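You operate a simulated robot arm through the tools that you are given. There is no shell and no other tool. Be economical: measure what you need, move in short steps, check, and stop when the job is done.

You run a simulated two-armed robot. Do the job below in one go: nothing can be reset, and whatever is moved stays where it is left.

Task
Tilt the ramp until the steel block slides, then lay it flat and tighten it.
Fine: block on the middle of the ramp first; slacken the red knob to tilt; leave the block on the ramp and the wood block in the ramp tray.

Only the result counts: the job must be done as asked and must still hold three seconds after the hand-in. Knocking over, shifting, dropping, spilling or breaking anything else fails it.

Robot
Two 7-joint arms with fingered hands on one trunk, on a base that drives. Base frame: it is fixed to the floor where the robot stands at the start and does not move with it; the origin is under the middle of the robot, x ahead of it, y to its left, z up; the surface under the hand at the start is at about z = 850. Readings come in mm, degrees, newtons and seconds.
The left shoulder is at the start at [42, 163, 1061], the right one opposite. Places, roughly: middle of the ramp [600, 0, 900]; ramp [600, 100, 900]; red ramp knob [500, 300, 900]. Payload 4 kg a hand.
The tool frame of a hand sits at the grasp point between the pads (the TCP): z along the fingers, y along the line on which they close. The tips reach 36 mm beyond it. Largest opening 124 mm; the body of the gripper starts 42 mm behind the TCP. The gripper is a hand of 4 fingers: y runs from the thumb to the fingers, the wrist lies at [-15, -99, -189] in the tool frame.
Orientation is told as [roll, pitch, yaw] about the base's x, y, z axes, in that order, counted from this pose: with the fingers straight down and the wrist toward the robot, the tool's x, y and z point along [0, 1, 0], [1, 0, 0] and [0, 0, -1] of the base frame.

Tools
- The arms move only by the tool jog_arm. It takes "left_deltas", "right_deltas" or both (then of equal length, played together; a hand with none holds still); each is a list that holds one entry, the list of rows, each a list of 6 numbers: the shift along the tool's x, y, z in mm, then the turn, a rotation vector about the tool's x, y, z in degrees. In form: [[[dx, dy, dz, rx, ry, rz], ...]]. A call has 1 to 20 rows; each row shifts and turns the commanded pose from where the row before left it, along the tool's axes as they then stand. Rows are played at 5 a second. More than 50 mm and 8.6 degrees between two rows, and nothing of the call is played. Where a pose cannot be reached the arm comes as near as it can. A force on the tool above 90 N (or 10 N above the force at the start of the call, whichever is more), or a blocked arm, ends the call early, and 0.2 s more pass. In this call time passes only in rows, and 0.2 s behind the last. It gives the time, the measured TCP pose, the force on the tool (base axes), the opening and the grip force at its end, in the units of the frame above (readings bear some noise), with the torque about the TCP (base axes, N m) and any sound that the robot's microphone picked up, and new pictures: "pictures" is both (left out), scene, wrist or none (wrist: the cameras of the hands that moved).
- Cameras (640 x 400 px; columns grow to the right, rows downward): "scene" is now at [154.6, 11.8, 1306.3]; the picture's right is [0.11, -0.99, -0.02], its down [-0.40, -0.03, -0.92] and it looks along [0.91, 0.11, -0.40] (base axes); focal length 214 px, centre (320, 200). "left" rides on the left gripper at [-75, -86, -123] in its tool frame; the picture's right is [-0.70, -0.34, 0.63], its down [0.64, -0.68, 0.35] and it looks along [0.32, 0.65, 0.69] (tool axes); focal length 275 px, centre (320, 200). "right" rides on the right gripper at [75, -86, -123] in its tool frame; the picture's right is [-0.70, 0.34, -0.63], its down [-0.64, -0.68, 0.35] and it looks along [-0.32, 0.65, 0.69] (tool axes); focal length 275 px, centre (320, 200). There is no depth. A picture from a camera that has moved, and an enlarged one, comes with that camera's place and axes in the base frame and with its lens.
- raise_lower(by): slides the trunk up (or, below 0, down) by that many mm; the arms and the scene camera ride with it, the base frame stays. It gives what a move gives, with no picture.
- steer(legs): drives the robot by 1 to 6 legs, each [ahead, left, turn to the left] in mm, mm and degrees, along the robot's own axes; the way and the turn of a leg run together, so that a leg with both is an arc; at most 1500 mm and 180 degrees a leg. The arms and the cameras ride along, it lands a little off, and it stops where it bumps. It gives what a move gives, and a new picture of the scene camera.
- finger_targets(index, middle, ring, thumb_bend, thumb_turn, hand): sets how far each is bent, from 0 (flat) to 1 (curled in); at 0.3 the hand is open as for a grip, at 0.7 the pads meet at the TCP. One left out holds its place. A second passes; each finger stops where it meets its share of the squeeze, and holds until it gets a number again. It is the only way to open and close the hand. It gives what a move gives, with no picture; readings hold the bend of each and the force on the fingers (four entries, about 0 where the hand has none), thumb and palm. thumb_turn goes from beside the hand (0) to across from the fingers (1), as for a grip.
- head_to(pan, tilt): turns the head with the scene camera to pan (to the left, within 86 degrees either way) and tilt (down, from -29 to 69), counted from straight ahead of the robot. It gives what a move gives, and a new picture of the scene camera.
- inspect(camera, box): a new picture of the part [left, top, right, bottom] of that camera's present view, enlarged. No time passes.
- sign_off(): hands the job in; it is judged then, once.

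Work in short steps. Places have to be worked out from the pictures, the camera data and where the tool is seen: move nearer, look again, correct. Check each grasp and each placing, and mend what went wrong. You have 120 turns and 260 pictures in all, those below and enlarged ones among them. Open the grippers and draw the arms clear of the work before you hand the job in, unless the task says otherwise; then end with one line.

The tools are called after "Request:" by a JSON object that holds its "fn" and its "kwargs". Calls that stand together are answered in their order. jog_arm: Moves the arms, as the interface text tells. Its arguments: {"type":"object","properties":{"left_deltas":{"type":"array","items":{"type":"array","items":{"type":"array","items":{"type":"number"}}}},"right_deltas":{"type":"array","items":{"type":"array","items":{"type":"array","items":{"type":"number"}}}},"pictures":{"type":"string","enum":["both","scene","wrist","none"]}},"required":[]} The other tools are called the same way: raise_lower (by) slides the trunk up or down; finger_targets (index, middle, ring, thumb_bend, thumb_turn, hand) moves the fingers one by one; steer (legs) drives the base; head_to (pan, tilt) turns the head that bears the scene camera; inspect (camera, box) takes an enlarged picture of a part of a camera's view; sign_off () hands the job in.

At the start:

```text
t: 0.0
left_tool_pos: [696.4, 362.7, 1400.1]
left_orientation: [0.1, -0.1, 0.0]
left_force: [-0.1, 0.3, 0.4]
left_wrist_torque: [0.02, -0.01, -0.04]
left_finger_gap: 123.6
left_gripper_force: 0.1
left_shape: jaw
left_bend: [0.3, 0.3, 0.3, 0.3, 0.98]
left_finger forces: [0.0, 0.0, 0.1, 0.0, 0.1, 0.0]
right_tool_pos: [686.7, -245.5, 1362.9]
right_orientation: [0.0, 0.0, 0.0]
right_force: [-0.2, 0.0, 0.3]
right_wrist_torque: [0.02, -0.02, 0.01]
right_finger_gap: 123.6
right_gripper_force: 0.0
right_shape: jaw
right_bend: [0.3, 0.3, 0.3, 0.3, 0.98]
right_finger forces: [0.0, 0.0, 0.0, 0.0, 0.0, 0.0]
trunk travel left (down, up): [-225.0, 253.0]
robot x, y, heading: [-2.3, 0.5, -0.0]
head pan, tilt: [6.4, 14.6]
```

scene: 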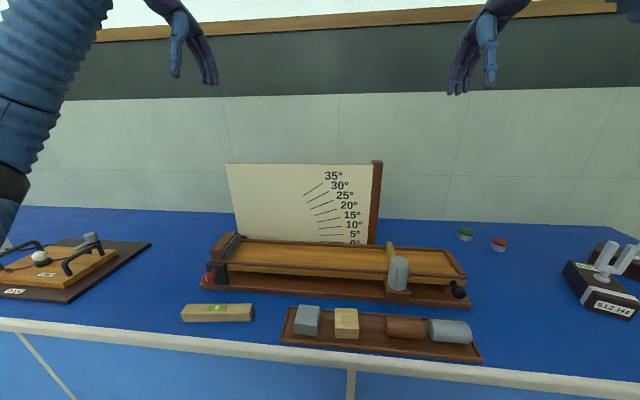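
right: 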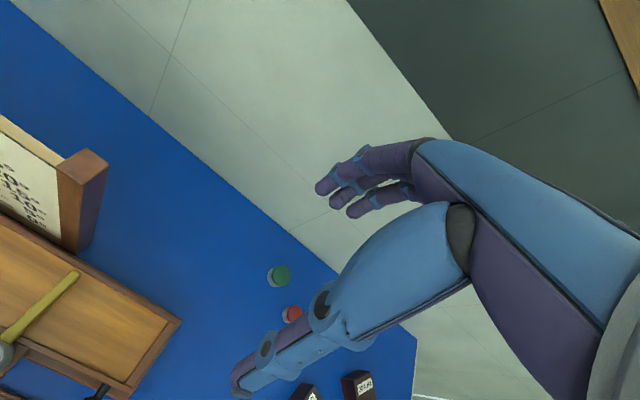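
left: 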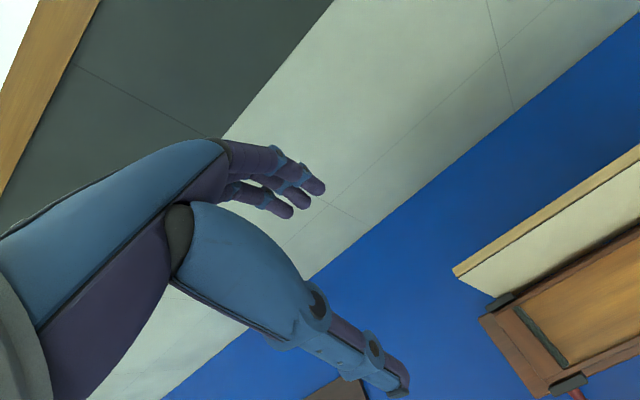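

The ramp, the tray in front and the knobs are visible; I enlarge them to find the details.

Request:
{"fn": "inspect", "kwargs": {"camera": "scene", "box": [190, 150, 350, 250]}}

Request:
{"fn": "inspect", "kwargs": {"camera": "scene", "box": [180, 220, 340, 320]}}

Request:
{"fn": "inspect", "kwargs": {"camera": "scene", "box": [340, 220, 500, 320]}}

Request:
{"fn": "inspect", "kwargs": {"camera": "scene", "box": [270, 280, 490, 400]}}

```text
4.00 times, centred on (270, 200) of scene
camera zoom: at [154.6, 11.8, 1306.3], right [0.11, -0.99, -0.02], down [-0.4, -0.03, -0.92], along [0.91, 0.11, -0.4], focal length 858 px, centre (520, 200)
```

zoom: 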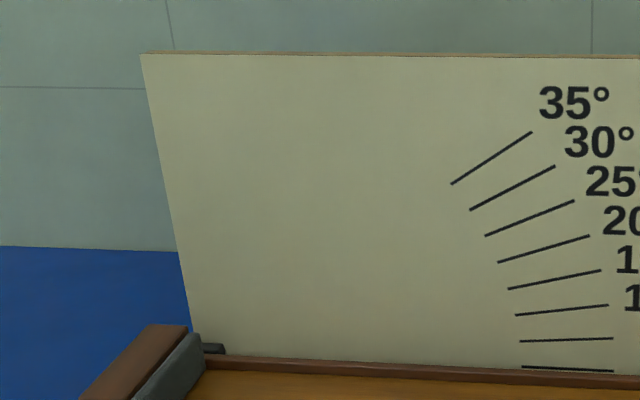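

```text
4.00 times, centred on (260, 270) of scene
camera zoom: at [154.6, 11.8, 1306.3], right [0.11, -0.99, -0.02], down [-0.4, -0.03, -0.92], along [0.91, 0.11, -0.4], focal length 858 px, centre (560, -80)
```

zoom: 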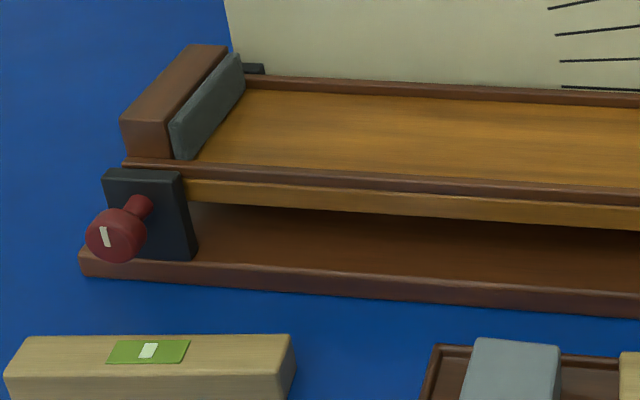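

```text
4.00 times, centred on (420, 270) of scene
camera zoom: at [154.6, 11.8, 1306.3], right [0.11, -0.99, -0.02], down [-0.4, -0.03, -0.92], along [0.91, 0.11, -0.4], focal length 858 px, centre (-80, -80)
```

zoom: 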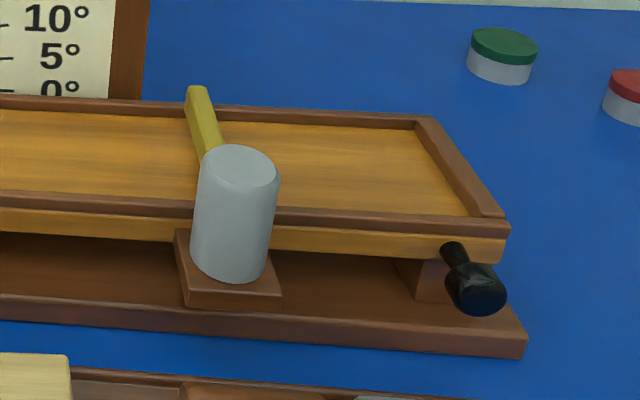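

```text
2.91 times, centred on (380, 340) of scene
camera zoom: at [154.6, 11.8, 1306.3], right [0.11, -0.99, -0.02], down [-0.4, -0.03, -0.92], along [0.91, 0.11, -0.4], focal length 624 px, centre (146, -207)
```

zoom: 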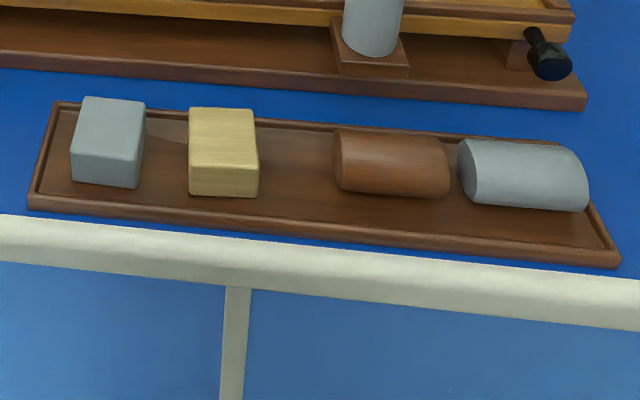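

I take closer views of the knobs and of the mallet-like thing.

Request:
{"fn": "inspect", "kwargs": {"camera": "scene", "box": [195, 255, 243, 285]}}

Request:
{"fn": "inspect", "kwargs": {"camera": "scene", "box": [376, 235, 480, 305]}}

Request:
{"fn": "inspect", "kwargs": {"camera": "right", "box": [0, 240, 200, 400]}}

Request:
{"fn": "inspect", "kwargs": {"camera": "left", "box": [440, 250, 640, 400]}}

```text
13.33 times, centred on (219, 270) of scene
camera zoom: at [154.6, 11.8, 1306.3], right [0.11, -0.99, -0.02], down [-0.4, -0.03, -0.92], along [0.91, 0.11, -0.4], focal length 2860 px, centre (1667, -733)
```

zoom: 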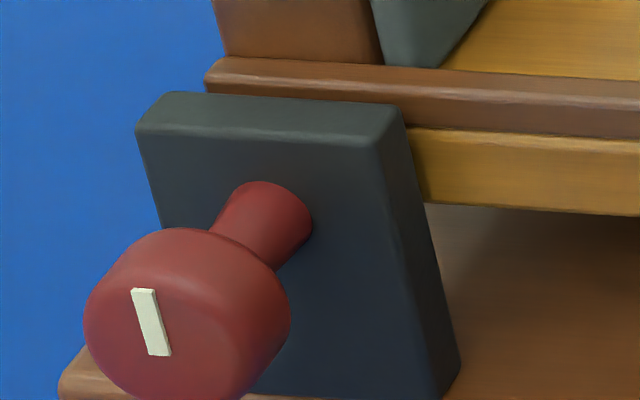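

```text
5.71 times, centred on (428, 270) of scene
camera zoom: at [154.6, 11.8, 1306.3], right [0.11, -0.99, -0.02], down [-0.4, -0.03, -0.92], along [0.91, 0.11, -0.4], focal length 1226 px, centre (-297, -200)
```

zoom: 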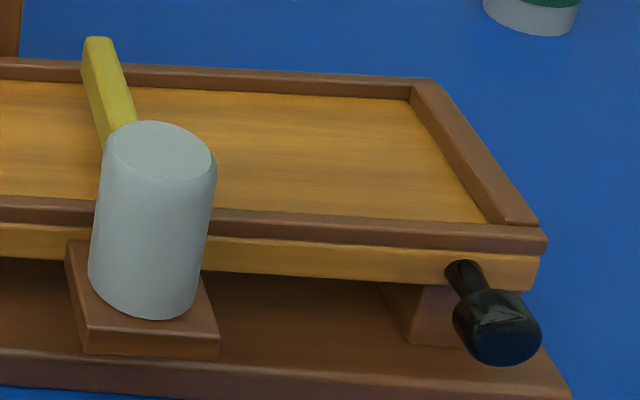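

```text
2.50 times, centred on (100, 320) of right
camera zoom: at [601.1, -171.4, 1486.6], right [0.34, -0.7, 0.63], down [-0.68, -0.64, -0.35], along [0.65, -0.32, -0.69], focal length 688 px, centre (870, -100)
```

zoom: 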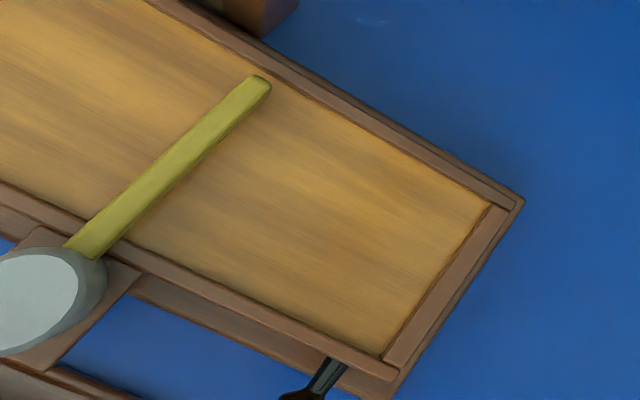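

```text
2.67 times, centred on (540, 325) of left
camera zoom: at [611.1, 287.4, 1523.3], right [-0.34, -0.7, -0.63], down [-0.68, 0.64, -0.35], along [0.65, 0.32, -0.69], focal length 734 px, centre (-267, -133)
```

zoom: 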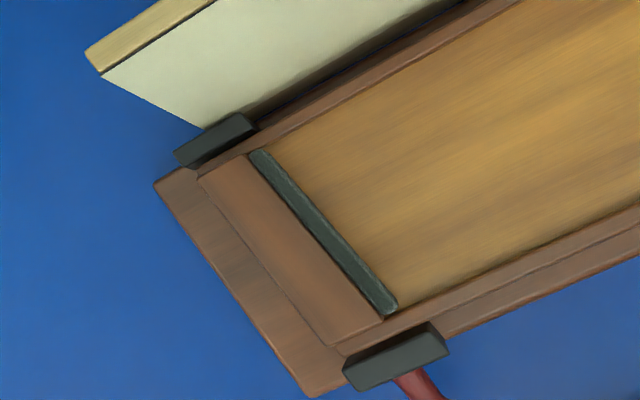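

I read it so: ramp hinged at its left end (red clamp knob there), black handle on the right end for lifting, the mallet's handle lies over the ramp and must be moved out of the way first. The work is too close for the arms, so I back off 200 mm.

Request:
{"fn": "steer", "kwargs": {"legs": [[-200, 0, 0]]}}

Request:
{"fn": "head_to", "kwargs": {"pan": 0, "tilt": 25}}

```text
t: 1.6
left_tool_pos: [495.5, 363.4, 1402.0]
left_orientation: [0.1, 0.0, 0.1]
left_force: [-0.2, 0.1, 0.7]
left_wrist_torque: [0.01, -0.04, -0.03]
left_finger_gap: 123.7
left_gripper_force: 0.0
left_shape: jaw
left_bend: [0.3, 0.3, 0.3, 0.3, 0.98]
left_finger forces: [0.0, 0.1, 0.0, 0.0, 0.0, 0.1]
right_tool_pos: [489.0, -244.4, 1364.4]
right_orientation: [0.0, 0.0, 0.1]
right_force: [-0.5, 0.4, 0.3]
right_wrist_torque: [0.04, -0.02, -0.02]
right_finger_gap: 123.7
right_gripper_force: 0.1
right_shape: jaw
right_bend: [0.3, 0.3, 0.3, 0.3, 0.98]
right_finger forces: [0.0, 0.0, 0.0, 0.0, 0.0, 0.0]
trunk travel left (down, up): [-225.0, 253.0]
robot x, y, heading: [-199.4, -0.5, 0.2]
head pan, tilt: [6.4, 14.6]
camera scene: at [-44.8, 11.9, 1306.4], right [0.11, -0.99, -0.02], down [-0.4, -0.03, -0.92], along [0.91, 0.11, -0.4], focal length 214 px, centre (320, 200)
```

scene: 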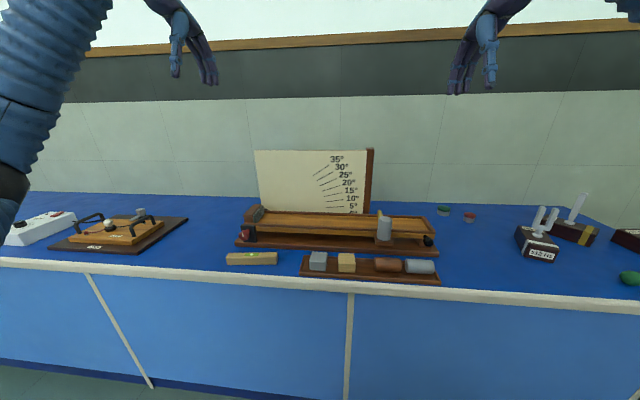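

```text
t: 2.3
left_tool_pos: [497.4, 364.2, 1401.0]
left_orientation: [0.0, 0.0, 0.1]
left_force: [0.2, 0.1, -0.1]
left_wrist_torque: [0.0, -0.04, 0.01]
left_finger_gap: 123.9
left_gripper_force: 0.1
left_shape: jaw
left_bend: [0.3, 0.3, 0.3, 0.3, 0.98]
left_finger forces: [0.0, 0.0, 0.0, 0.0, 0.0, 0.0]
right_tool_pos: [489.0, -244.5, 1363.7]
right_orientation: [-0.1, 0.0, 0.1]
right_force: [0.3, -0.6, -0.4]
right_wrist_torque: [-0.06, -0.02, -0.02]
right_finger_gap: 123.7
right_gripper_force: 0.1
right_shape: jaw
right_bend: [0.3, 0.3, 0.3, 0.3, 0.98]
right_finger forces: [0.1, 0.0, 0.0, 0.0, 0.0, 0.0]
trunk travel left (down, up): [-225.0, 253.0]
robot x, y, heading: [-195.8, 2.0, 0.0]
head pan, tilt: [0.0, 25.0]
camera scene: at [-46.4, 1.6, 1289.8], right [0.0, -1.0, 0.0], down [-0.56, 0.0, -0.83], along [0.83, 0.0, -0.56], focal length 214 px, centre (320, 200)
```

scene: 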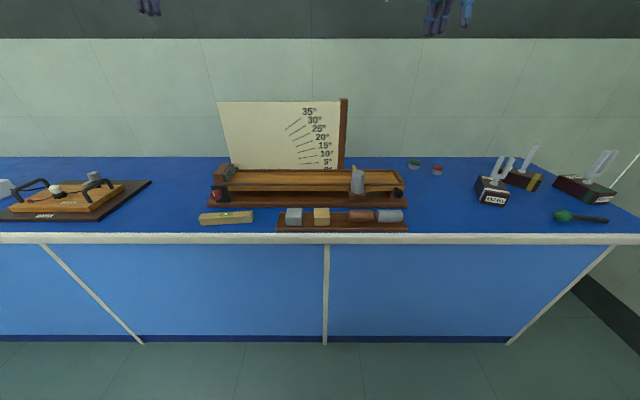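

I enlarge this second viewpoint so as to triangulate against the first one.

Request:
{"fn": "inspect", "kwargs": {"camera": "scene", "box": [192, 155, 320, 235]}}

Request:
{"fn": "inspect", "kwargs": {"camera": "scene", "box": [300, 160, 428, 240]}}

```text
5.00 times, centred on (256, 195) of scene
camera zoom: at [-46.4, 1.6, 1289.8], right [0.0, -1.0, 0.0], down [-0.56, 0.0, -0.83], along [0.83, 0.0, -0.56], focal length 1072 px, centre (640, 225)
```

zoom: 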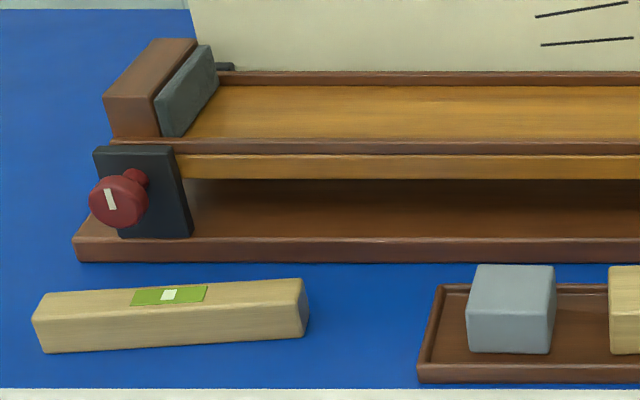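

```text
5.00 times, centred on (364, 200) of scene
camera zoom: at [-46.4, 1.6, 1289.8], right [0.0, -1.0, 0.0], down [-0.56, 0.0, -0.83], along [0.83, 0.0, -0.56], focal length 1072 px, centre (100, 200)
```

zoom: 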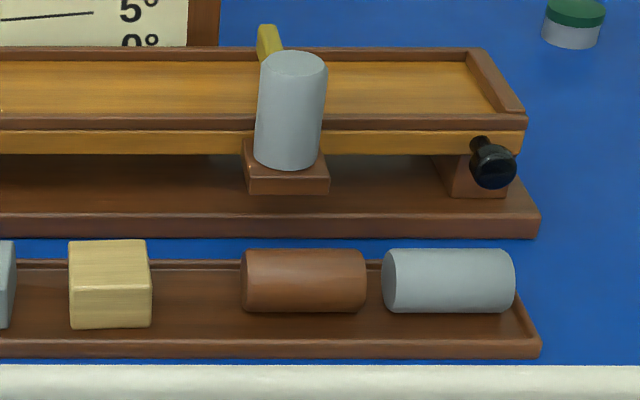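

Triangulated: mallet head ≈[545,-117,950] standing on a shelf at the ramp's front with its handle over the deck, deck rim z≈935, black handle ≈[546,-253,915], red knob ≈[521,330,925], table ≈853. I bring the right hand over the mallet head, turned 90° so it closes along y.

Request:
{"fn": "jog_arm", "kwargs": {"right_deltas": [[[0, 0, 24, 0, 0, -8.2], [0, 0, 24, 0, 0, -8.2], [0, 0, 24, 0, 0, -8.2], [0, 0, 24, 0, 0, -8.2], [0, 0, 24, 0, 0, -8.2], [0, 0, 24, 0, 0, -8.2], [0, 0, 24, 0, 0, -8.2], [0, 0, 24, 0, 0, -8.2], [0, 0, 24, 0, 0, -8.2], [0, 0, 24, 0, 0, -8.2], [0, 0, 24, 0, 0, -8.0], [-19, 42, 0, 0, 0, 0], [-19, 42, 0, 0, 0, 0], [-18, 43, 0, 0, 0, 0], [0, 0, 0, 0, 0, 0]]]}}

```text
t: 5.5
left_tool_pos: [498.0, 362.7, 1400.5]
left_orientation: [0.0, 0.0, 0.1]
left_force: [0.5, 0.2, 0.0]
left_wrist_torque: [0.02, 0.0, 0.01]
left_finger_gap: 123.6
left_gripper_force: 0.1
left_shape: jaw
left_bend: [0.3, 0.3, 0.3, 0.3, 0.98]
left_finger forces: [0.0, 0.1, 0.0, 0.1, 0.1, 0.0]
right_tool_pos: [496.5, -234.2, 1219.0]
right_orientation: [-0.7, 0.5, 48.5]
right_force: [-1.0, -0.1, -0.6]
right_wrist_torque: [0.04, 0.0, -0.02]
right_finger_gap: 123.5
right_gripper_force: 0.1
right_shape: jaw
right_bend: [0.3, 0.3, 0.3, 0.3, 0.97]
right_finger forces: [0.0, 0.0, 0.0, 0.0, 0.1, 0.1]
right hand out of reach, approached as far as the arm can: row 6, 7, 8, 9, 10, 11, 12, 13, 14
trunk travel left (down, up): [-225.0, 253.0]
robot x, y, heading: [-193.8, 0.8, 0.2]
head pan, tilt: [0.0, 25.0]
camera scene: at [-46.6, 1.4, 1289.7], right [0.0, -1.0, 0.0], down [-0.56, 0.0, -0.83], along [0.83, 0.0, -0.56], focal length 214 px, centre (320, 200)
camera right: at [381.5, -248.4, 1341.6], right [0.74, -0.2, 0.64], down [0.03, -0.94, -0.33], along [0.67, 0.27, -0.69], focal length 275 px, centre (320, 200)
```

scene: 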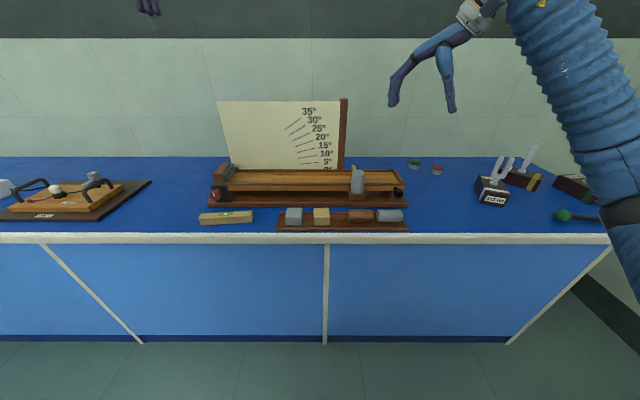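
right: 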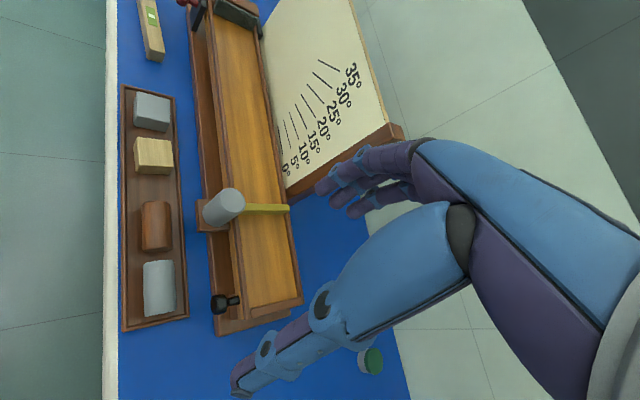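

Full yaw wasn't reachable at that height; I test whether it is reachable lower down (z≈1080), well above everything.

Request:
{"fn": "jog_arm", "kwargs": {"right_deltas": [[[0, 0, 45, 0, 0, 0], [0, 0, 45, 0, 0, 0], [0, 0, 45, 0, 0, 0], [0, 0, 0, 0, 0, -8], [0, 0, 0, 0, 0, -8], [0, 0, 0, 0, 0, -8], [0, 0, 0, 0, 0, -8], [0, 0, 0, 0, 0, -8]]], "pictures": "scene"}}

```text
t: 7.3
left_tool_pos: [496.9, 363.8, 1402.1]
left_orientation: [0.0, 0.0, 0.1]
left_force: [-0.4, 1.2, 0.2]
left_wrist_torque: [-0.02, 0.02, -0.02]
left_finger_gap: 123.6
left_gripper_force: 0.0
left_shape: jaw
left_bend: [0.3, 0.3, 0.3, 0.3, 0.98]
left_finger forces: [0.1, 0.1, 0.0, 0.1, 0.0, 0.0]
right_tool_pos: [494.8, -233.5, 1197.2]
right_orientation: [-0.7, 0.5, 48.5]
right_force: [0.3, -0.2, 0.3]
right_wrist_torque: [0.0, -0.04, -0.01]
right_finger_gap: 124.0
right_gripper_force: 0.1
right_shape: jaw
right_bend: [0.3, 0.3, 0.3, 0.3, 0.97]
right_finger forces: [0.0, 0.1, 0.1, 0.0, 0.0, 0.0]
right hand out of reach, approached as far as the arm can: row 1, 2, 3, 4, 5, 6, 7, 8
trunk travel left (down, up): [-225.0, 253.0]
robot x, y, heading: [-196.1, -0.4, 0.3]
head pan, tilt: [0.0, 25.0]
camera scene: at [-46.7, 1.5, 1289.7], right [0.0, -1.0, 0.0], down [-0.56, 0.0, -0.83], along [0.83, 0.0, -0.56], focal length 214 px, centre (320, 200)
```

scene: 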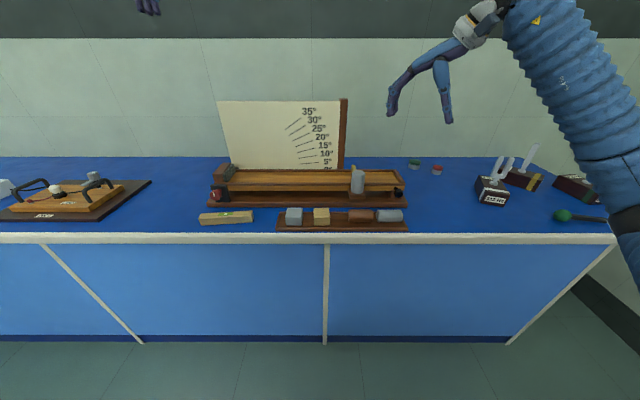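

It's at a joint limit. I go back to yaw 0, lower, and probe the opposite turn.

Request:
{"fn": "jog_arm", "kwargs": {"right_deltas": [[[0, 0, 0, 0, 0, 8], [0, 0, 0, 0, 0, 8], [0, 0, 0, 0, 0, 8], [0, 0, 0, 0, 0, 8], [0, 0, 0, 0, 0, 8], [0, 0, 0, 0, 0, 8], [0, 0, 40, 0, 0, 0], [0, 0, 40, 0, 0, 0], [0, 0, 20, 0, 0, 0], [0, 0, 0, 0, 0, 8], [0, 0, 0, 0, 0, 8], [0, 0, 0, 0, 0, 8], [0, 0, 0, 0, 0, 8], [0, 0, 0, 0, 0, 8], [0, 0, 0, 0, 0, 8], [0, 0, 0, 0, 0, 8], [0, 0, 0, 0, 0, 8], [0, 0, 0, 0, 0, 8], [0, 0, 0, 0, 0, 8], [0, 0, 0, 0, 0, 8]]], "pictures": "scene"}}

```text
t: 11.5
left_tool_pos: [497.1, 365.7, 1400.5]
left_orientation: [0.0, 0.1, 0.1]
left_force: [0.2, -0.2, -0.1]
left_wrist_torque: [-0.05, 0.01, -0.02]
left_finger_gap: 123.7
left_gripper_force: 0.1
left_shape: jaw
left_bend: [0.3, 0.3, 0.3, 0.3, 0.98]
left_finger forces: [0.0, 0.0, 0.0, 0.0, 0.0, 0.0]
right_tool_pos: [495.9, -235.4, 1094.6]
right_orientation: [0.3, -1.1, -87.6]
right_force: [-1.0, -0.1, 0.4]
right_wrist_torque: [0.02, -0.02, -0.02]
right_finger_gap: 124.1
right_gripper_force: 0.1
right_shape: jaw
right_bend: [0.3, 0.3, 0.3, 0.3, 0.97]
right_finger forces: [0.0, 0.0, 0.0, 0.1, 0.0, 0.0]
trunk travel left (down, up): [-225.0, 253.0]
robot x, y, heading: [-199.8, 2.5, 0.3]
head pan, tilt: [0.0, 25.0]
camera scene: at [-46.8, 2.1, 1289.7], right [0.0, -1.0, 0.0], down [-0.56, 0.0, -0.83], along [0.83, 0.0, -0.56], focal length 214 px, centre (320, 200)
```

scene: 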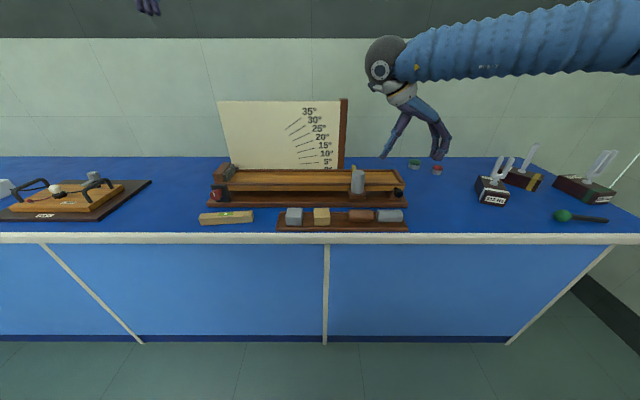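

Yaw −90 is reachable (tool x=+x, y=−y). I move over the mallet head and look with the wrist camera.

Request:
{"fn": "jog_arm", "kwargs": {"right_deltas": [[[15, -40, 0, 0, 1.1, 2.4], [15, -40, 0, 0, 0, 0], [16, -38, 0, 0, 0, 0], [0, 0, 10, 0, 0, 0], [0, 0, 0, 0, 0, 0]]]}}

```text
t: 12.7
left_tool_pos: [497.6, 364.2, 1401.3]
left_orientation: [-0.1, 0.0, 0.0]
left_force: [0.4, 0.4, -0.7]
left_wrist_torque: [0.0, 0.0, 0.02]
left_finger_gap: 123.9
left_gripper_force: 0.0
left_shape: jaw
left_bend: [0.3, 0.3, 0.3, 0.3, 0.98]
left_finger forces: [0.0, 0.0, 0.0, 0.1, 0.0, 0.1]
right_tool_pos: [538.9, -117.6, 1083.7]
right_orientation: [1.3, -1.0, -89.7]
right_force: [-0.2, -0.2, 0.5]
right_wrist_torque: [-0.02, -0.03, 0.0]
right_finger_gap: 123.8
right_gripper_force: 0.1
right_shape: jaw
right_bend: [0.3, 0.3, 0.3, 0.3, 0.97]
right_finger forces: [0.0, 0.0, 0.0, 0.0, 0.1, 0.0]
trunk travel left (down, up): [-225.0, 253.0]
robot x, y, heading: [-200.0, -0.6, 0.2]
head pan, tilt: [0.0, 25.0]
camera scene: at [-46.8, 2.5, 1289.8], right [0.0, -1.0, 0.0], down [-0.56, 0.0, -0.83], along [0.83, 0.0, -0.56], focal length 214 px, centre (320, 200)
camera right: at [610.4, -31.0, 1206.5], right [-0.71, -0.33, 0.62], down [-0.64, 0.67, -0.37], along [-0.3, -0.66, -0.69], focal length 275 px, centre (320, 200)
```

scene: 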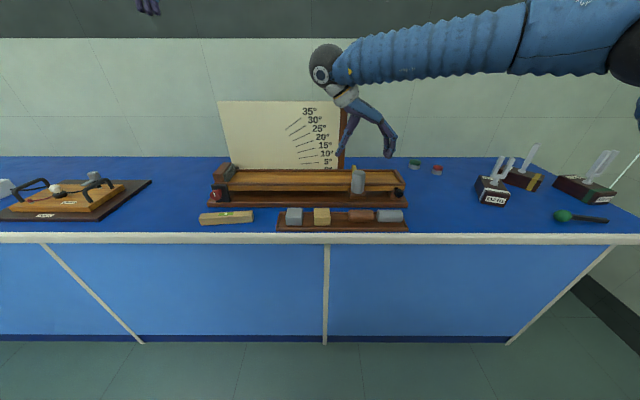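
right: 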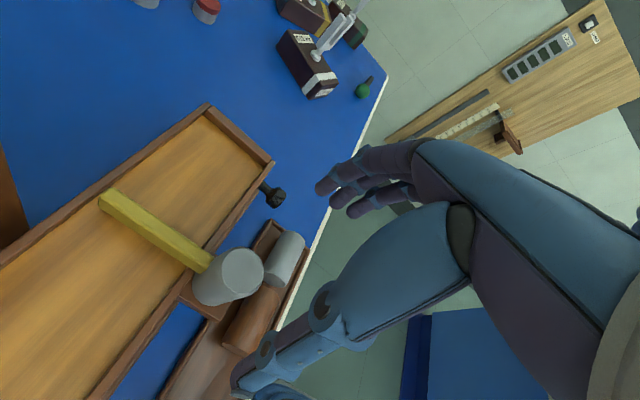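

Mallet head top lies at ≈[552,-119,989]; the shelf is fixed to the ramp side, so the mallet has to come off. I descend around the head to z≈977.

Request:
{"fn": "jog_arm", "kwargs": {"right_deltas": [[[10, 2, 30, 0, 0, 0], [0, 0, 35, 0, 0, 0], [0, 0, 25, 0, 0, 0], [0, 0, 16, 0, 0, 0], [0, 0, 0, 0, 0, 0]]]}}

Request:
{"fn": "inspect", "kwargs": {"camera": "scene", "box": [300, 130, 428, 210]}}

```text
t: 13.9
left_tool_pos: [496.6, 364.4, 1401.7]
left_orientation: [0.0, 0.0, 0.0]
left_force: [-0.3, 0.0, 0.0]
left_wrist_torque: [0.04, 0.0, 0.0]
left_finger_gap: 123.7
left_gripper_force: 0.1
left_shape: jaw
left_bend: [0.3, 0.3, 0.3, 0.3, 0.98]
left_finger forces: [0.0, 0.1, 0.0, 0.0, 0.0, 0.0]
right_tool_pos: [550.8, -123.1, 979.9]
right_orientation: [1.4, -0.8, -89.8]
right_force: [-0.3, 0.0, -0.2]
right_wrist_torque: [0.01, -0.01, -0.01]
right_finger_gap: 123.7
right_gripper_force: 0.0
right_shape: jaw
right_bend: [0.3, 0.3, 0.3, 0.3, 0.97]
right_finger forces: [0.0, 0.1, 0.0, 0.1, 0.0, 0.1]
trunk travel left (down, up): [-225.0, 253.0]
robot x, y, heading: [-202.4, -0.2, 0.3]
head pan, tilt: [0.0, 25.0]
camera scene: at [-47.1, 1.7, 1289.9], right [0.0, -1.0, 0.0], down [-0.56, 0.0, -0.83], along [0.83, 0.0, -0.56], focal length 214 px, centre (320, 200)
camera right: at [622.2, -36.4, 1102.9], right [-0.71, -0.33, 0.62], down [-0.64, 0.67, -0.37], along [-0.3, -0.66, -0.69], focal length 275 px, centre (320, 200)
```

scene: 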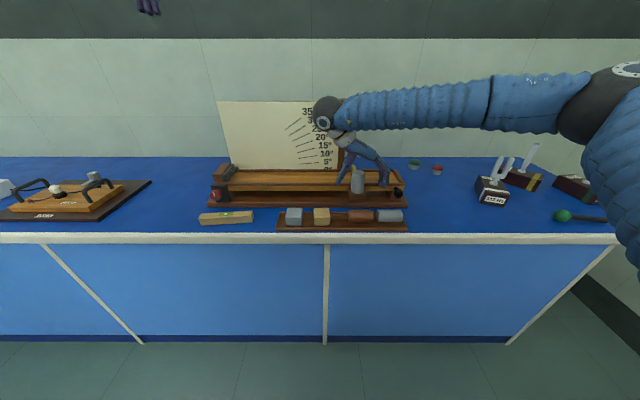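
right: 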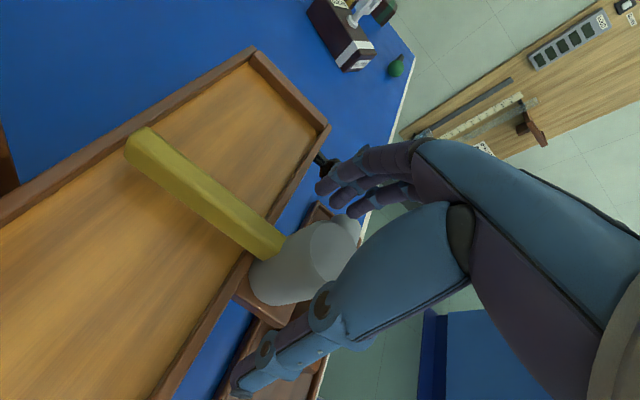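

```text
5.00 times, centred on (364, 170) of scene
camera zoom: at [-47.1, 1.7, 1289.9], right [0.0, -1.0, 0.0], down [-0.56, 0.0, -0.83], along [0.83, 0.0, -0.56], focal length 1072 px, centre (100, 350)
```

zoom: 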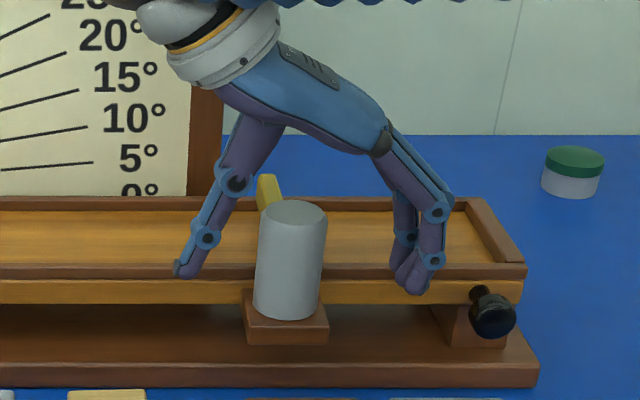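

The head sits between thumb and fingers; I close the hand.

Request:
{"fn": "finger_targets", "kwargs": {"hand": "right", "index": 0.7, "middle": 0.7, "ring": 0.7, "thumb_bend": 0.7}}

Request:
{"fn": "inspect", "kwargs": {"camera": "scene", "box": [300, 130, 428, 210]}}

Request:
{"fn": "inspect", "kwargs": {"camera": "right", "box": [160, 120, 480, 320]}}

```text
t: 14.9
left_tool_pos: [496.0, 367.2, 1399.8]
left_orientation: [-0.1, 0.0, 0.2]
left_force: [0.4, 0.2, 0.0]
left_wrist_torque: [-0.01, 0.01, 0.01]
left_finger_gap: 123.7
left_gripper_force: 0.1
left_shape: jaw
left_bend: [0.3, 0.3, 0.3, 0.3, 0.98]
left_finger forces: [0.0, 0.0, 0.1, 0.0, 0.0, 0.0]
right_tool_pos: [550.7, -121.4, 979.4]
right_orientation: [1.3, -0.9, -89.8]
right_force: [-4.7, 24.9, -0.3]
right_wrist_torque: [-0.82, 0.1, 0.2]
right_finger_gap: 53.8
right_gripper_force: 25.3
right_shape: fingers
right_bend: [0.62, 0.62, 0.7, 0.52, 0.97]
right_finger forces: [6.6, 7.5, 0.0, 0.1, 37.4, 0.0]
trunk travel left (down, up): [-225.0, 253.0]
robot x, y, heading: [-197.6, 0.9, 0.1]
head pan, tilt: [0.0, 25.0]
```

```text
5.00 times, centred on (364, 170) of scene
camera zoom: at [-47.1, 3.6, 1289.8], right [0.0, -1.0, 0.0], down [-0.56, 0.0, -0.83], along [0.83, 0.0, -0.56], focal length 1072 px, centre (100, 350)
```

zoom: 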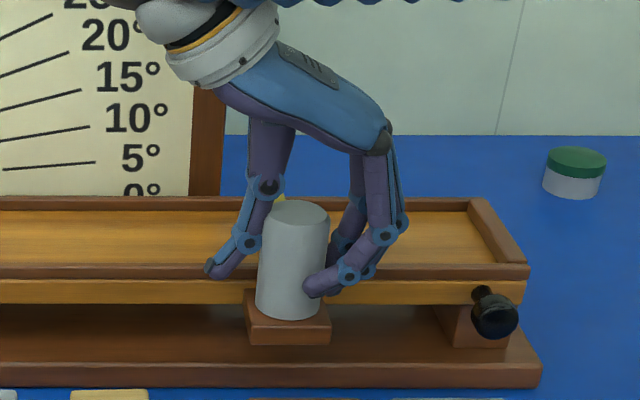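

```text
2.00 times, centred on (320, 220) of right
camera zoom: at [621.9, -33.8, 1103.0], right [-0.71, -0.33, 0.62], down [-0.64, 0.67, -0.37], along [-0.3, -0.66, -0.69], focal length 551 px, centre (320, 160)
```

zoom: 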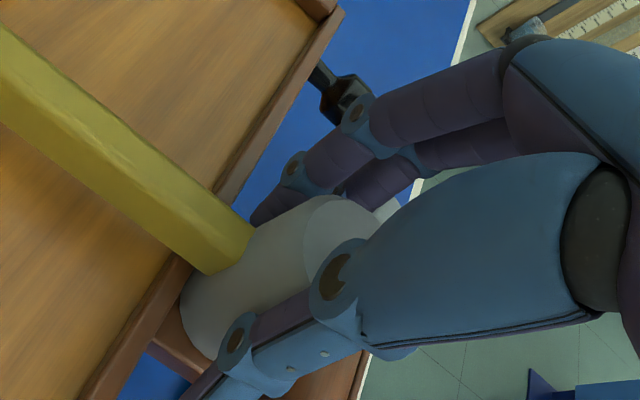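

Index, middle and thumb bear on the head, though the hand feels 25 N sideways. I try a small lift and see whether the mallet is loose.

Request:
{"fn": "jog_arm", "kwargs": {"right_deltas": [[[0, 0, -5, 0, 0, 0], [0, 0, -5, 0, 0, 0], [0, 0, -5, 0, 0, 0], [0, 0, 0, 0, 0, 0]]], "pictures": "wrist"}}

Request:
{"fn": "inspect", "kwargs": {"camera": "scene", "box": [300, 130, 428, 210]}}

```text
t: 15.9
left_tool_pos: [497.9, 364.7, 1400.3]
left_orientation: [-0.2, 0.1, 0.1]
left_force: [0.3, 0.3, -0.1]
left_wrist_torque: [-0.04, -0.01, 0.04]
left_finger_gap: 123.6
left_gripper_force: 0.1
left_shape: jaw
left_bend: [0.3, 0.3, 0.3, 0.3, 0.98]
left_finger forces: [0.0, 0.0, 0.1, 0.0, 0.1, 0.1]
right_tool_pos: [553.3, -121.2, 993.4]
right_orientation: [1.2, -1.0, -89.9]
right_force: [4.3, 13.7, -19.1]
right_wrist_torque: [-0.44, 0.02, 0.14]
right_finger_gap: 50.2
right_gripper_force: 17.9
right_shape: fingers
right_bend: [0.63, 0.62, 0.7, 0.53, 0.96]
right_finger forces: [6.1, 6.2, 0.8, 0.1, 22.9, 0.0]
trunk travel left (down, up): [-225.0, 253.0]
robot x, y, heading: [-196.4, -1.9, 0.0]
head pan, tilt: [0.0, 25.0]
camera right: at [624.6, -34.9, 1114.8], right [-0.71, -0.33, 0.62], down [-0.64, 0.67, -0.37], along [-0.3, -0.66, -0.69], focal length 275 px, centre (320, 200)
```

right: 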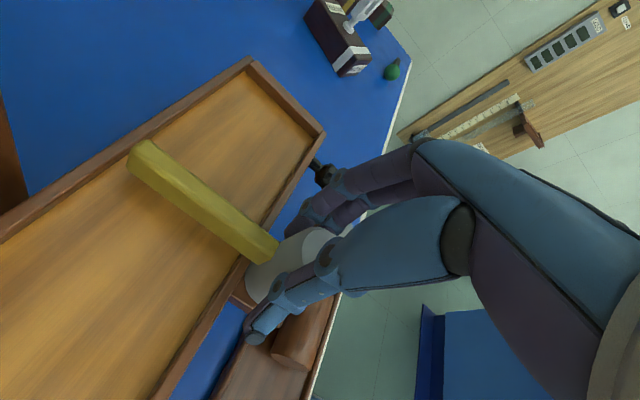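

```text
5.00 times, centred on (364, 170) of scene
camera zoom: at [-45.0, 2.4, 1289.4], right [0.0, -1.0, 0.0], down [-0.56, 0.0, -0.83], along [0.83, 0.0, -0.56], focal length 1072 px, centre (100, 350)
```

zoom: 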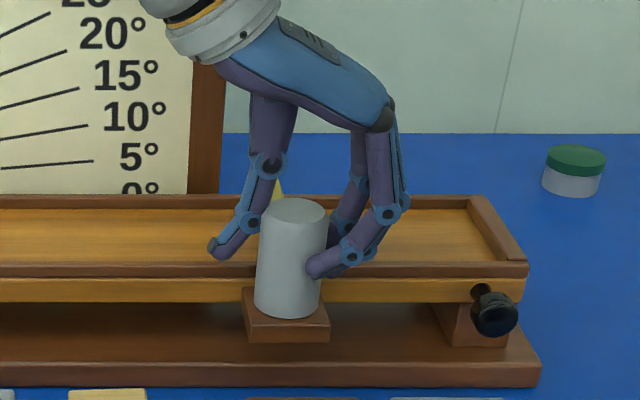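

The fingers slid up while the mallet did not budge: with 23 N sideways and 19 N upward it stayed put, so it is fixed (or held very firmly) to the ramp's shelf and will tilt with it. I let go, rise clear and check it is undisturbed.

Request:
{"fn": "finger_targets", "kwargs": {"hand": "right", "index": 0.3, "middle": 0.3, "ring": 0.3, "thumb_bend": 0.3}}

Request:
{"fn": "jog_arm", "kwargs": {"right_deltas": [[[0, 0, -30, 0, 0, 0], [0, 0, -40, 0, 0, 0], [0, 0, -40, 0, 0, 0], [0, 0, 0, 0, 0, 0]]], "pictures": "wrist"}}

Request:
{"fn": "inspect", "kwargs": {"camera": "scene", "box": [300, 160, 428, 240]}}

Request:
{"fn": "inspect", "kwargs": {"camera": "right", "box": [120, 180, 320, 305]}}

```text
t: 16.9
left_tool_pos: [497.8, 364.0, 1400.9]
left_orientation: [0.0, 0.0, 0.1]
left_force: [0.5, -0.3, 0.0]
left_wrist_torque: [-0.01, 0.01, -0.03]
left_finger_gap: 123.8
left_gripper_force: 0.0
left_shape: jaw
left_bend: [0.3, 0.3, 0.3, 0.3, 0.98]
left_finger forces: [0.0, 0.0, 0.0, 0.0, 0.1, 0.1]
right_tool_pos: [551.0, -120.4, 993.7]
right_orientation: [1.3, -0.9, -89.9]
right_force: [0.4, 0.5, -0.5]
right_wrist_torque: [0.0, 0.0, 0.0]
right_finger_gap: 123.0
right_gripper_force: 0.0
right_shape: fingers
right_bend: [0.3, 0.3, 0.3, 0.3, 0.97]
right_finger forces: [0.0, 0.0, 0.1, 0.0, 0.0, 0.1]
trunk travel left (down, up): [-225.0, 253.0]
robot x, y, heading: [-194.9, -1.9, -0.1]
head pan, tilt: [0.0, 25.0]
```

```text
t: 17.9
left_tool_pos: [497.6, 363.2, 1399.7]
left_orientation: [-0.1, 0.1, 0.0]
left_force: [-1.0, 0.4, -0.9]
left_wrist_torque: [0.02, 0.03, 0.01]
left_finger_gap: 123.6
left_gripper_force: 0.1
left_shape: jaw
left_bend: [0.3, 0.3, 0.3, 0.3, 0.98]
left_finger forces: [0.0, 0.0, 0.0, 0.0, 0.0, 0.1]
right_tool_pos: [547.4, -118.0, 1101.7]
right_orientation: [1.2, -0.9, -89.9]
right_force: [-0.1, -0.2, -0.3]
right_wrist_torque: [0.0, 0.04, -0.03]
right_finger_gap: 122.9
right_gripper_force: 0.2
right_shape: fingers
right_bend: [0.3, 0.3, 0.3, 0.3, 0.97]
right_finger forces: [0.1, 0.1, 0.0, 0.0, 0.0, 0.1]
trunk travel left (down, up): [-225.0, 253.0]
robot x, y, heading: [-196.2, -0.6, 0.1]
head pan, tilt: [0.0, 25.0]
camera right: at [619.8, -32.5, 1225.4], right [-0.71, -0.33, 0.62], down [-0.64, 0.67, -0.37], along [-0.3, -0.66, -0.69], focal length 275 px, centre (320, 200)
```

right: 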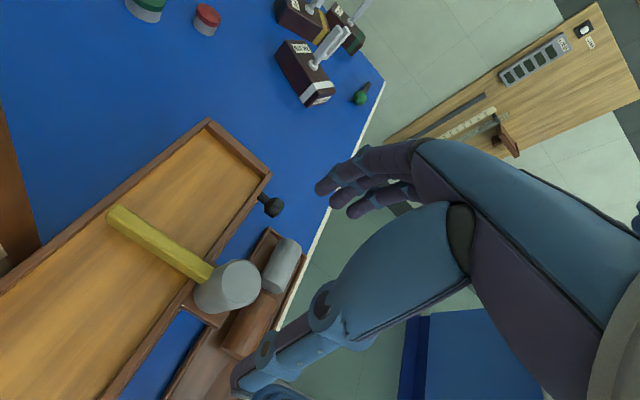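

```text
5.00 times, centred on (364, 200) of scene
camera zoom: at [-45.8, 1.3, 1289.4], right [0.0, -1.0, 0.0], down [-0.56, 0.0, -0.83], along [0.83, 0.0, -0.56], focal length 1072 px, centre (100, 200)
```

zoom: 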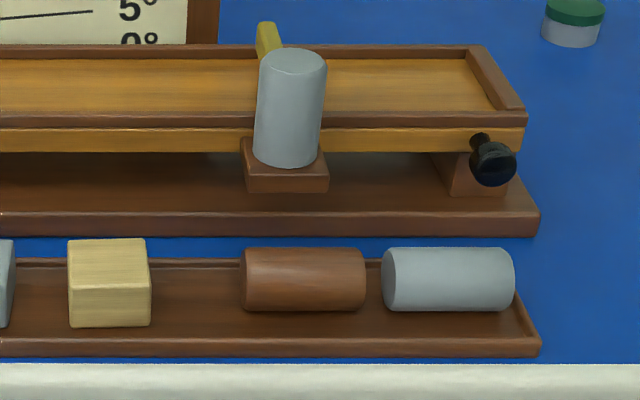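

```text
3.20 times, centred on (220, 242) of right
camera zoom: at [619.8, -32.5, 1225.4], right [-0.71, -0.33, 0.62], down [-0.64, 0.67, -0.37], along [-0.3, -0.66, -0.69], focal length 881 px, centre (640, 64)
```

zoom: 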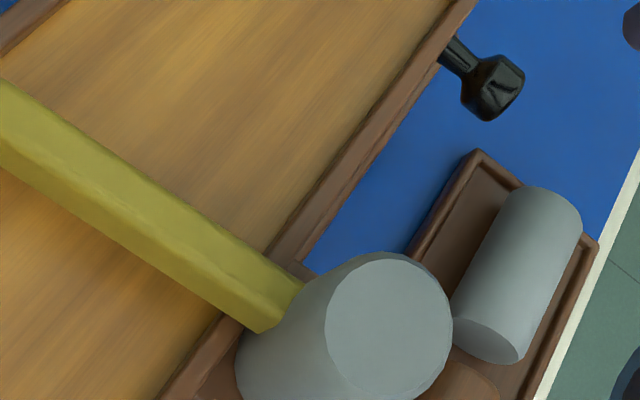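

Mallet and ramp are unchanged. Now the steel block: I lower the left hand, turn it +90° (mirror pose), and at the same time park the right hand above the black handle.

Request:
{"fn": "jog_arm", "kwargs": {"left_deltas": [[[0, 0, 43, 0, 0, 0], [0, 0, 43, 0, 0, 0], [0, 0, 43, 0, 0, 0], [0, 0, 43, 0, 0, 0], [0, 0, 43, 0, 0, 0], [0, 0, 43, 0, 0, 0], [0, 0, 42, 0, 0, 0], [0, 0, 0, 0, 0, -8.2], [0, 0, 0, 0, 0, -8.2], [0, 0, 0, 0, 0, -8.2], [0, 0, 0, 0, 0, -8.2], [0, 0, 0, 0, 0, -8.2], [0, 0, 0, 0, 0, -8.2], [0, 0, 0, 0, 0, -8.2], [0, 0, 0, 0, 0, -8.2], [0, 0, 0, 0, 0, -8.2], [0, 0, 0, 0, 0, -8.2], [0, 0, 0, 0, 0, -8], [0, 0, 0, 0, 0, 0]]], "right_deltas": [[[0, 34, 0, 0, 0, 0], [0, 34, 0, 0, 0, 0], [0, 34, 0, 0, 0, 0], [0, 33, 0, 0, 0, 0], [0, 0, 0, 0, 0, 0], [0, 0, 0, 0, 0, 0], [0, 0, 0, 0, 0, 0], [0, 0, 0, 0, 0, 0], [0, 0, 0, 0, 0, 0], [0, 0, 0, 0, 0, 0], [0, 0, 0, 0, 0, 0], [0, 0, 0, 0, 0, 0], [0, 0, 0, 0, 0, 0], [0, 0, 0, 0, 0, 0], [0, 0, 0, 0, 0, 0], [0, 0, 0, 0, 0, 0], [0, 0, 0, 0, 0, 0], [0, 0, 0, 0, 0, 0], [0, 0, 0, 0, 0, 0]]]}}

```text
t: 21.9
left_tool_pos: [498.3, 365.3, 1099.6]
left_orientation: [-0.1, 0.0, 90.1]
left_force: [0.3, -0.1, -0.4]
left_wrist_torque: [0.02, 0.0, 0.0]
left_finger_gap: 123.9
left_gripper_force: 0.0
left_shape: jaw
left_bend: [0.3, 0.3, 0.3, 0.3, 0.98]
left_finger forces: [0.0, 0.0, 0.0, 0.0, 0.0, 0.1]
right_tool_pos: [548.4, -254.4, 1106.0]
right_orientation: [1.3, -0.9, -89.9]
right_force: [0.3, 1.0, -0.5]
right_wrist_torque: [-0.02, 0.02, 0.02]
right_finger_gap: 123.0
right_gripper_force: 0.0
right_shape: fingers
right_bend: [0.3, 0.3, 0.3, 0.3, 0.97]
right_finger forces: [0.1, 0.0, 0.1, 0.1, 0.0, 0.1]
trunk travel left (down, up): [-225.0, 253.0]
robot x, y, heading: [-198.7, -0.4, 0.0]
head pan, tilt: [0.0, 25.0]
camera scene: at [-46.7, 2.1, 1289.7], right [0.0, -1.0, 0.0], down [-0.56, 0.0, -0.83], along [0.83, 0.0, -0.56], focal length 214 px, centre (320, 200)
camera right: at [619.4, -167.0, 1229.3], right [-0.71, -0.33, 0.62], down [-0.64, 0.67, -0.37], along [-0.3, -0.66, -0.69], focal length 275 px, centre (320, 200)
camera left: at [573.1, 279.2, 1223.1], right [0.7, -0.33, -0.63], down [-0.64, -0.68, -0.35], along [-0.32, 0.65, -0.69], focal length 275 px, centre (320, 200)
```

scene: 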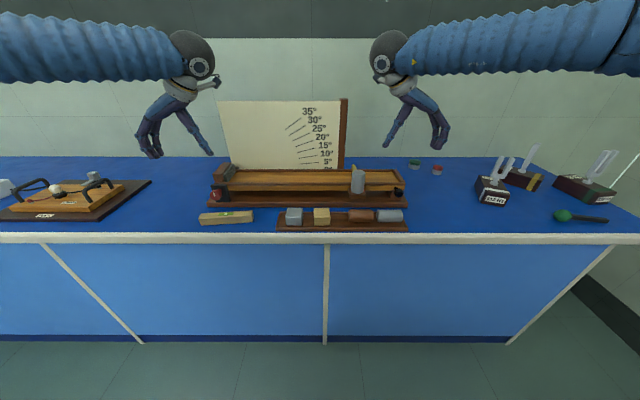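
right: 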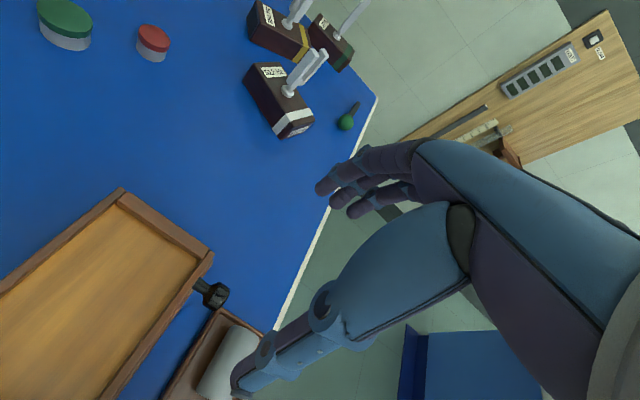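
left: 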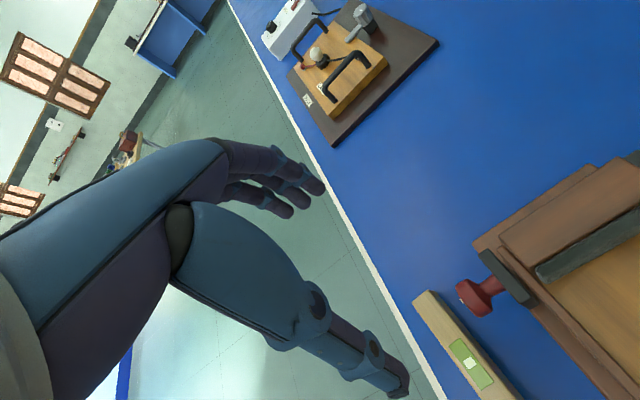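

I carry the left hand over the steel block at ≈[476,82] and pre-close it to about 90 mm to fit beside the wood block.

Request:
{"fn": "jog_arm", "kwargs": {"left_deltas": [[[4, -47, 0, 0, 0, 0], [4, -47, 10, 0, 0, 0], [4, -47, 20, 0, 0, 0], [4, -47, 20, 0, 0, 0], [3, -47, 20, 0, 0, 0], [3, -48, 20, 0, 0, 0], [0, 0, 0, 0, 0, 0]]], "pictures": "none"}}

Request:
{"fn": "finger_targets", "kwargs": {"hand": "left", "index": 0.4, "middle": 0.4, "ring": 0.4, "thumb_bend": 0.4}}

Request:
{"fn": "inspect", "kwargs": {"camera": "left", "box": [0, 0, 640, 400]}}

Request:
{"fn": "inspect", "kwargs": {"camera": "scene", "box": [240, 150, 368, 230]}}

```text
refused: row 3 steps farther than a row can; nothing moved
```

```text
t: 22.9
left_tool_pos: [496.8, 364.3, 1100.2]
left_orientation: [0.0, 0.0, 90.1]
left_force: [-0.1, -0.6, -0.5]
left_wrist_torque: [-0.02, 0.02, 0.02]
left_finger_gap: 93.5
left_gripper_force: 0.0
left_shape: fingers
left_bend: [0.4, 0.4, 0.4, 0.4, 0.98]
left_finger forces: [0.0, 0.0, 0.0, 0.0, 0.0, 0.0]
right_tool_pos: [548.0, -254.0, 1105.9]
right_orientation: [1.2, -0.9, -89.9]
right_force: [-0.3, -0.7, 0.3]
right_wrist_torque: [0.0, -0.02, 0.0]
right_finger_gap: 123.3
right_gripper_force: 0.0
right_shape: fingers
right_bend: [0.3, 0.3, 0.3, 0.3, 0.97]
right_finger forces: [0.0, 0.0, 0.1, 0.1, 0.1, 0.0]
trunk travel left (down, up): [-225.0, 253.0]
robot x, y, heading: [-197.0, 0.1, 0.1]
head pan, tilt: [0.0, 25.0]
```

```text
1.00 times, centred on (320, 200) of left (not enlarged: the box is as wide or as high as the picture)
camera zoom: at [573.0, 278.2, 1223.2], right [0.7, -0.34, -0.63], down [-0.64, -0.68, -0.35], along [-0.32, 0.65, -0.69], focal length 275 px, centre (320, 200)
```

zoom: 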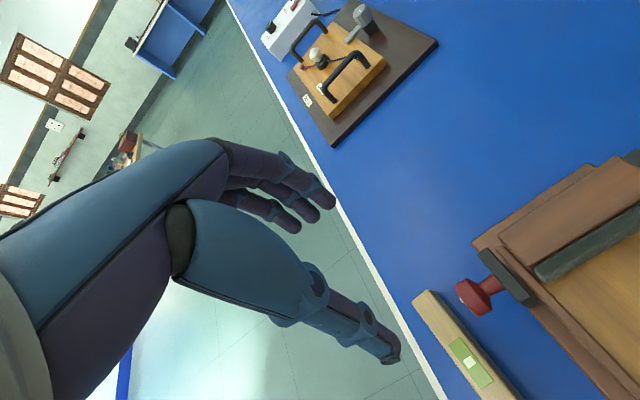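

```text
5.00 times, centred on (304, 190) of scene
camera zoom: at [-46.7, 1.5, 1289.7], right [0.0, -1.0, 0.0], down [-0.56, 0.0, -0.83], along [0.83, 0.0, -0.56], focal length 1072 px, centre (400, 250)
```

zoom: 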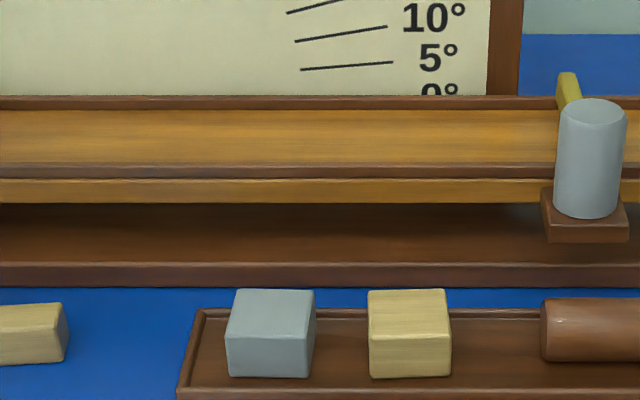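

Each row must stay below 50 mm in total; I resend with smaller steps.

Request:
{"fn": "jog_arm", "kwargs": {"left_deltas": [[[4, -40, 12, 0, 0, 0], [4, -40, 15, 0, 0, 0], [3, -40, 15, 0, 0, 0], [3, -40, 15, 0, 0, 0], [3, -40, 15, 0, 0, 0], [3, -40, 15, 0, 0, 0], [2, -42, 13, 0, 0, 0], [0, 0, 0, 0, 0, 0]]], "pictures": "wrist"}}

Request:
{"fn": "inspect", "kwargs": {"camera": "scene", "box": [240, 150, 368, 230]}}

```text
t: 24.7
left_tool_pos: [474.5, 83.3, 998.0]
left_orientation: [0.1, 0.1, 90.1]
left_force: [-0.7, 0.0, -0.6]
left_wrist_torque: [0.01, 0.01, -0.03]
left_finger_gap: 93.5
left_gripper_force: 0.0
left_shape: fingers
left_bend: [0.4, 0.4, 0.4, 0.4, 0.98]
left_finger forces: [0.1, 0.0, 0.1, 0.1, 0.1, 0.1]
right_tool_pos: [547.4, -252.9, 1106.3]
right_orientation: [1.4, -0.9, -89.9]
right_force: [-0.8, 0.4, -0.7]
right_wrist_torque: [-0.02, -0.01, -0.03]
right_finger_gap: 123.0
right_gripper_force: 0.1
right_shape: fingers
right_bend: [0.3, 0.3, 0.3, 0.3, 0.97]
right_finger forces: [0.1, 0.0, 0.0, 0.1, 0.0, 0.1]
trunk travel left (down, up): [-225.0, 253.0]
robot x, y, heading: [-199.9, 1.3, 0.2]
head pan, tilt: [0.0, 25.0]
camera left: at [551.1, -2.1, 1121.5], right [0.7, -0.34, -0.63], down [-0.64, -0.68, -0.35], along [-0.32, 0.65, -0.69], focal length 275 px, centre (320, 200)
```

left: 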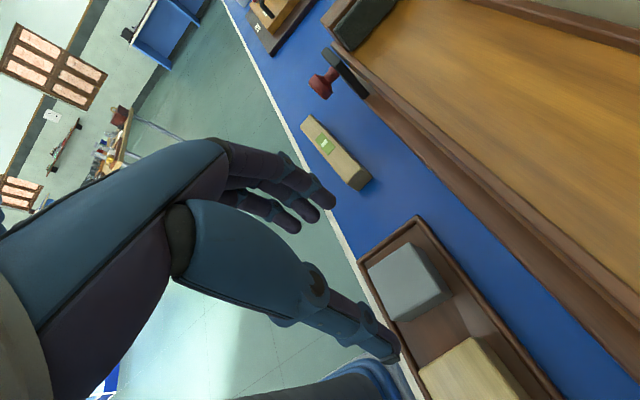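

```text
5.00 times, centred on (304, 190) of scene
camera zoom: at [-47.1, 2.4, 1289.9], right [0.0, -1.0, 0.0], down [-0.56, 0.0, -0.83], along [0.83, 0.0, -0.56], focal length 1072 px, centre (400, 250)
```

zoom: 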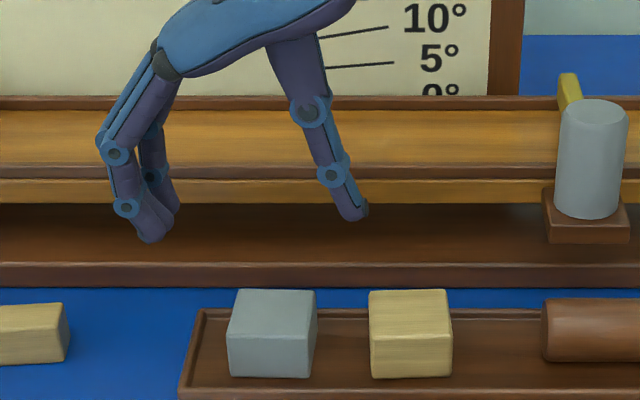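

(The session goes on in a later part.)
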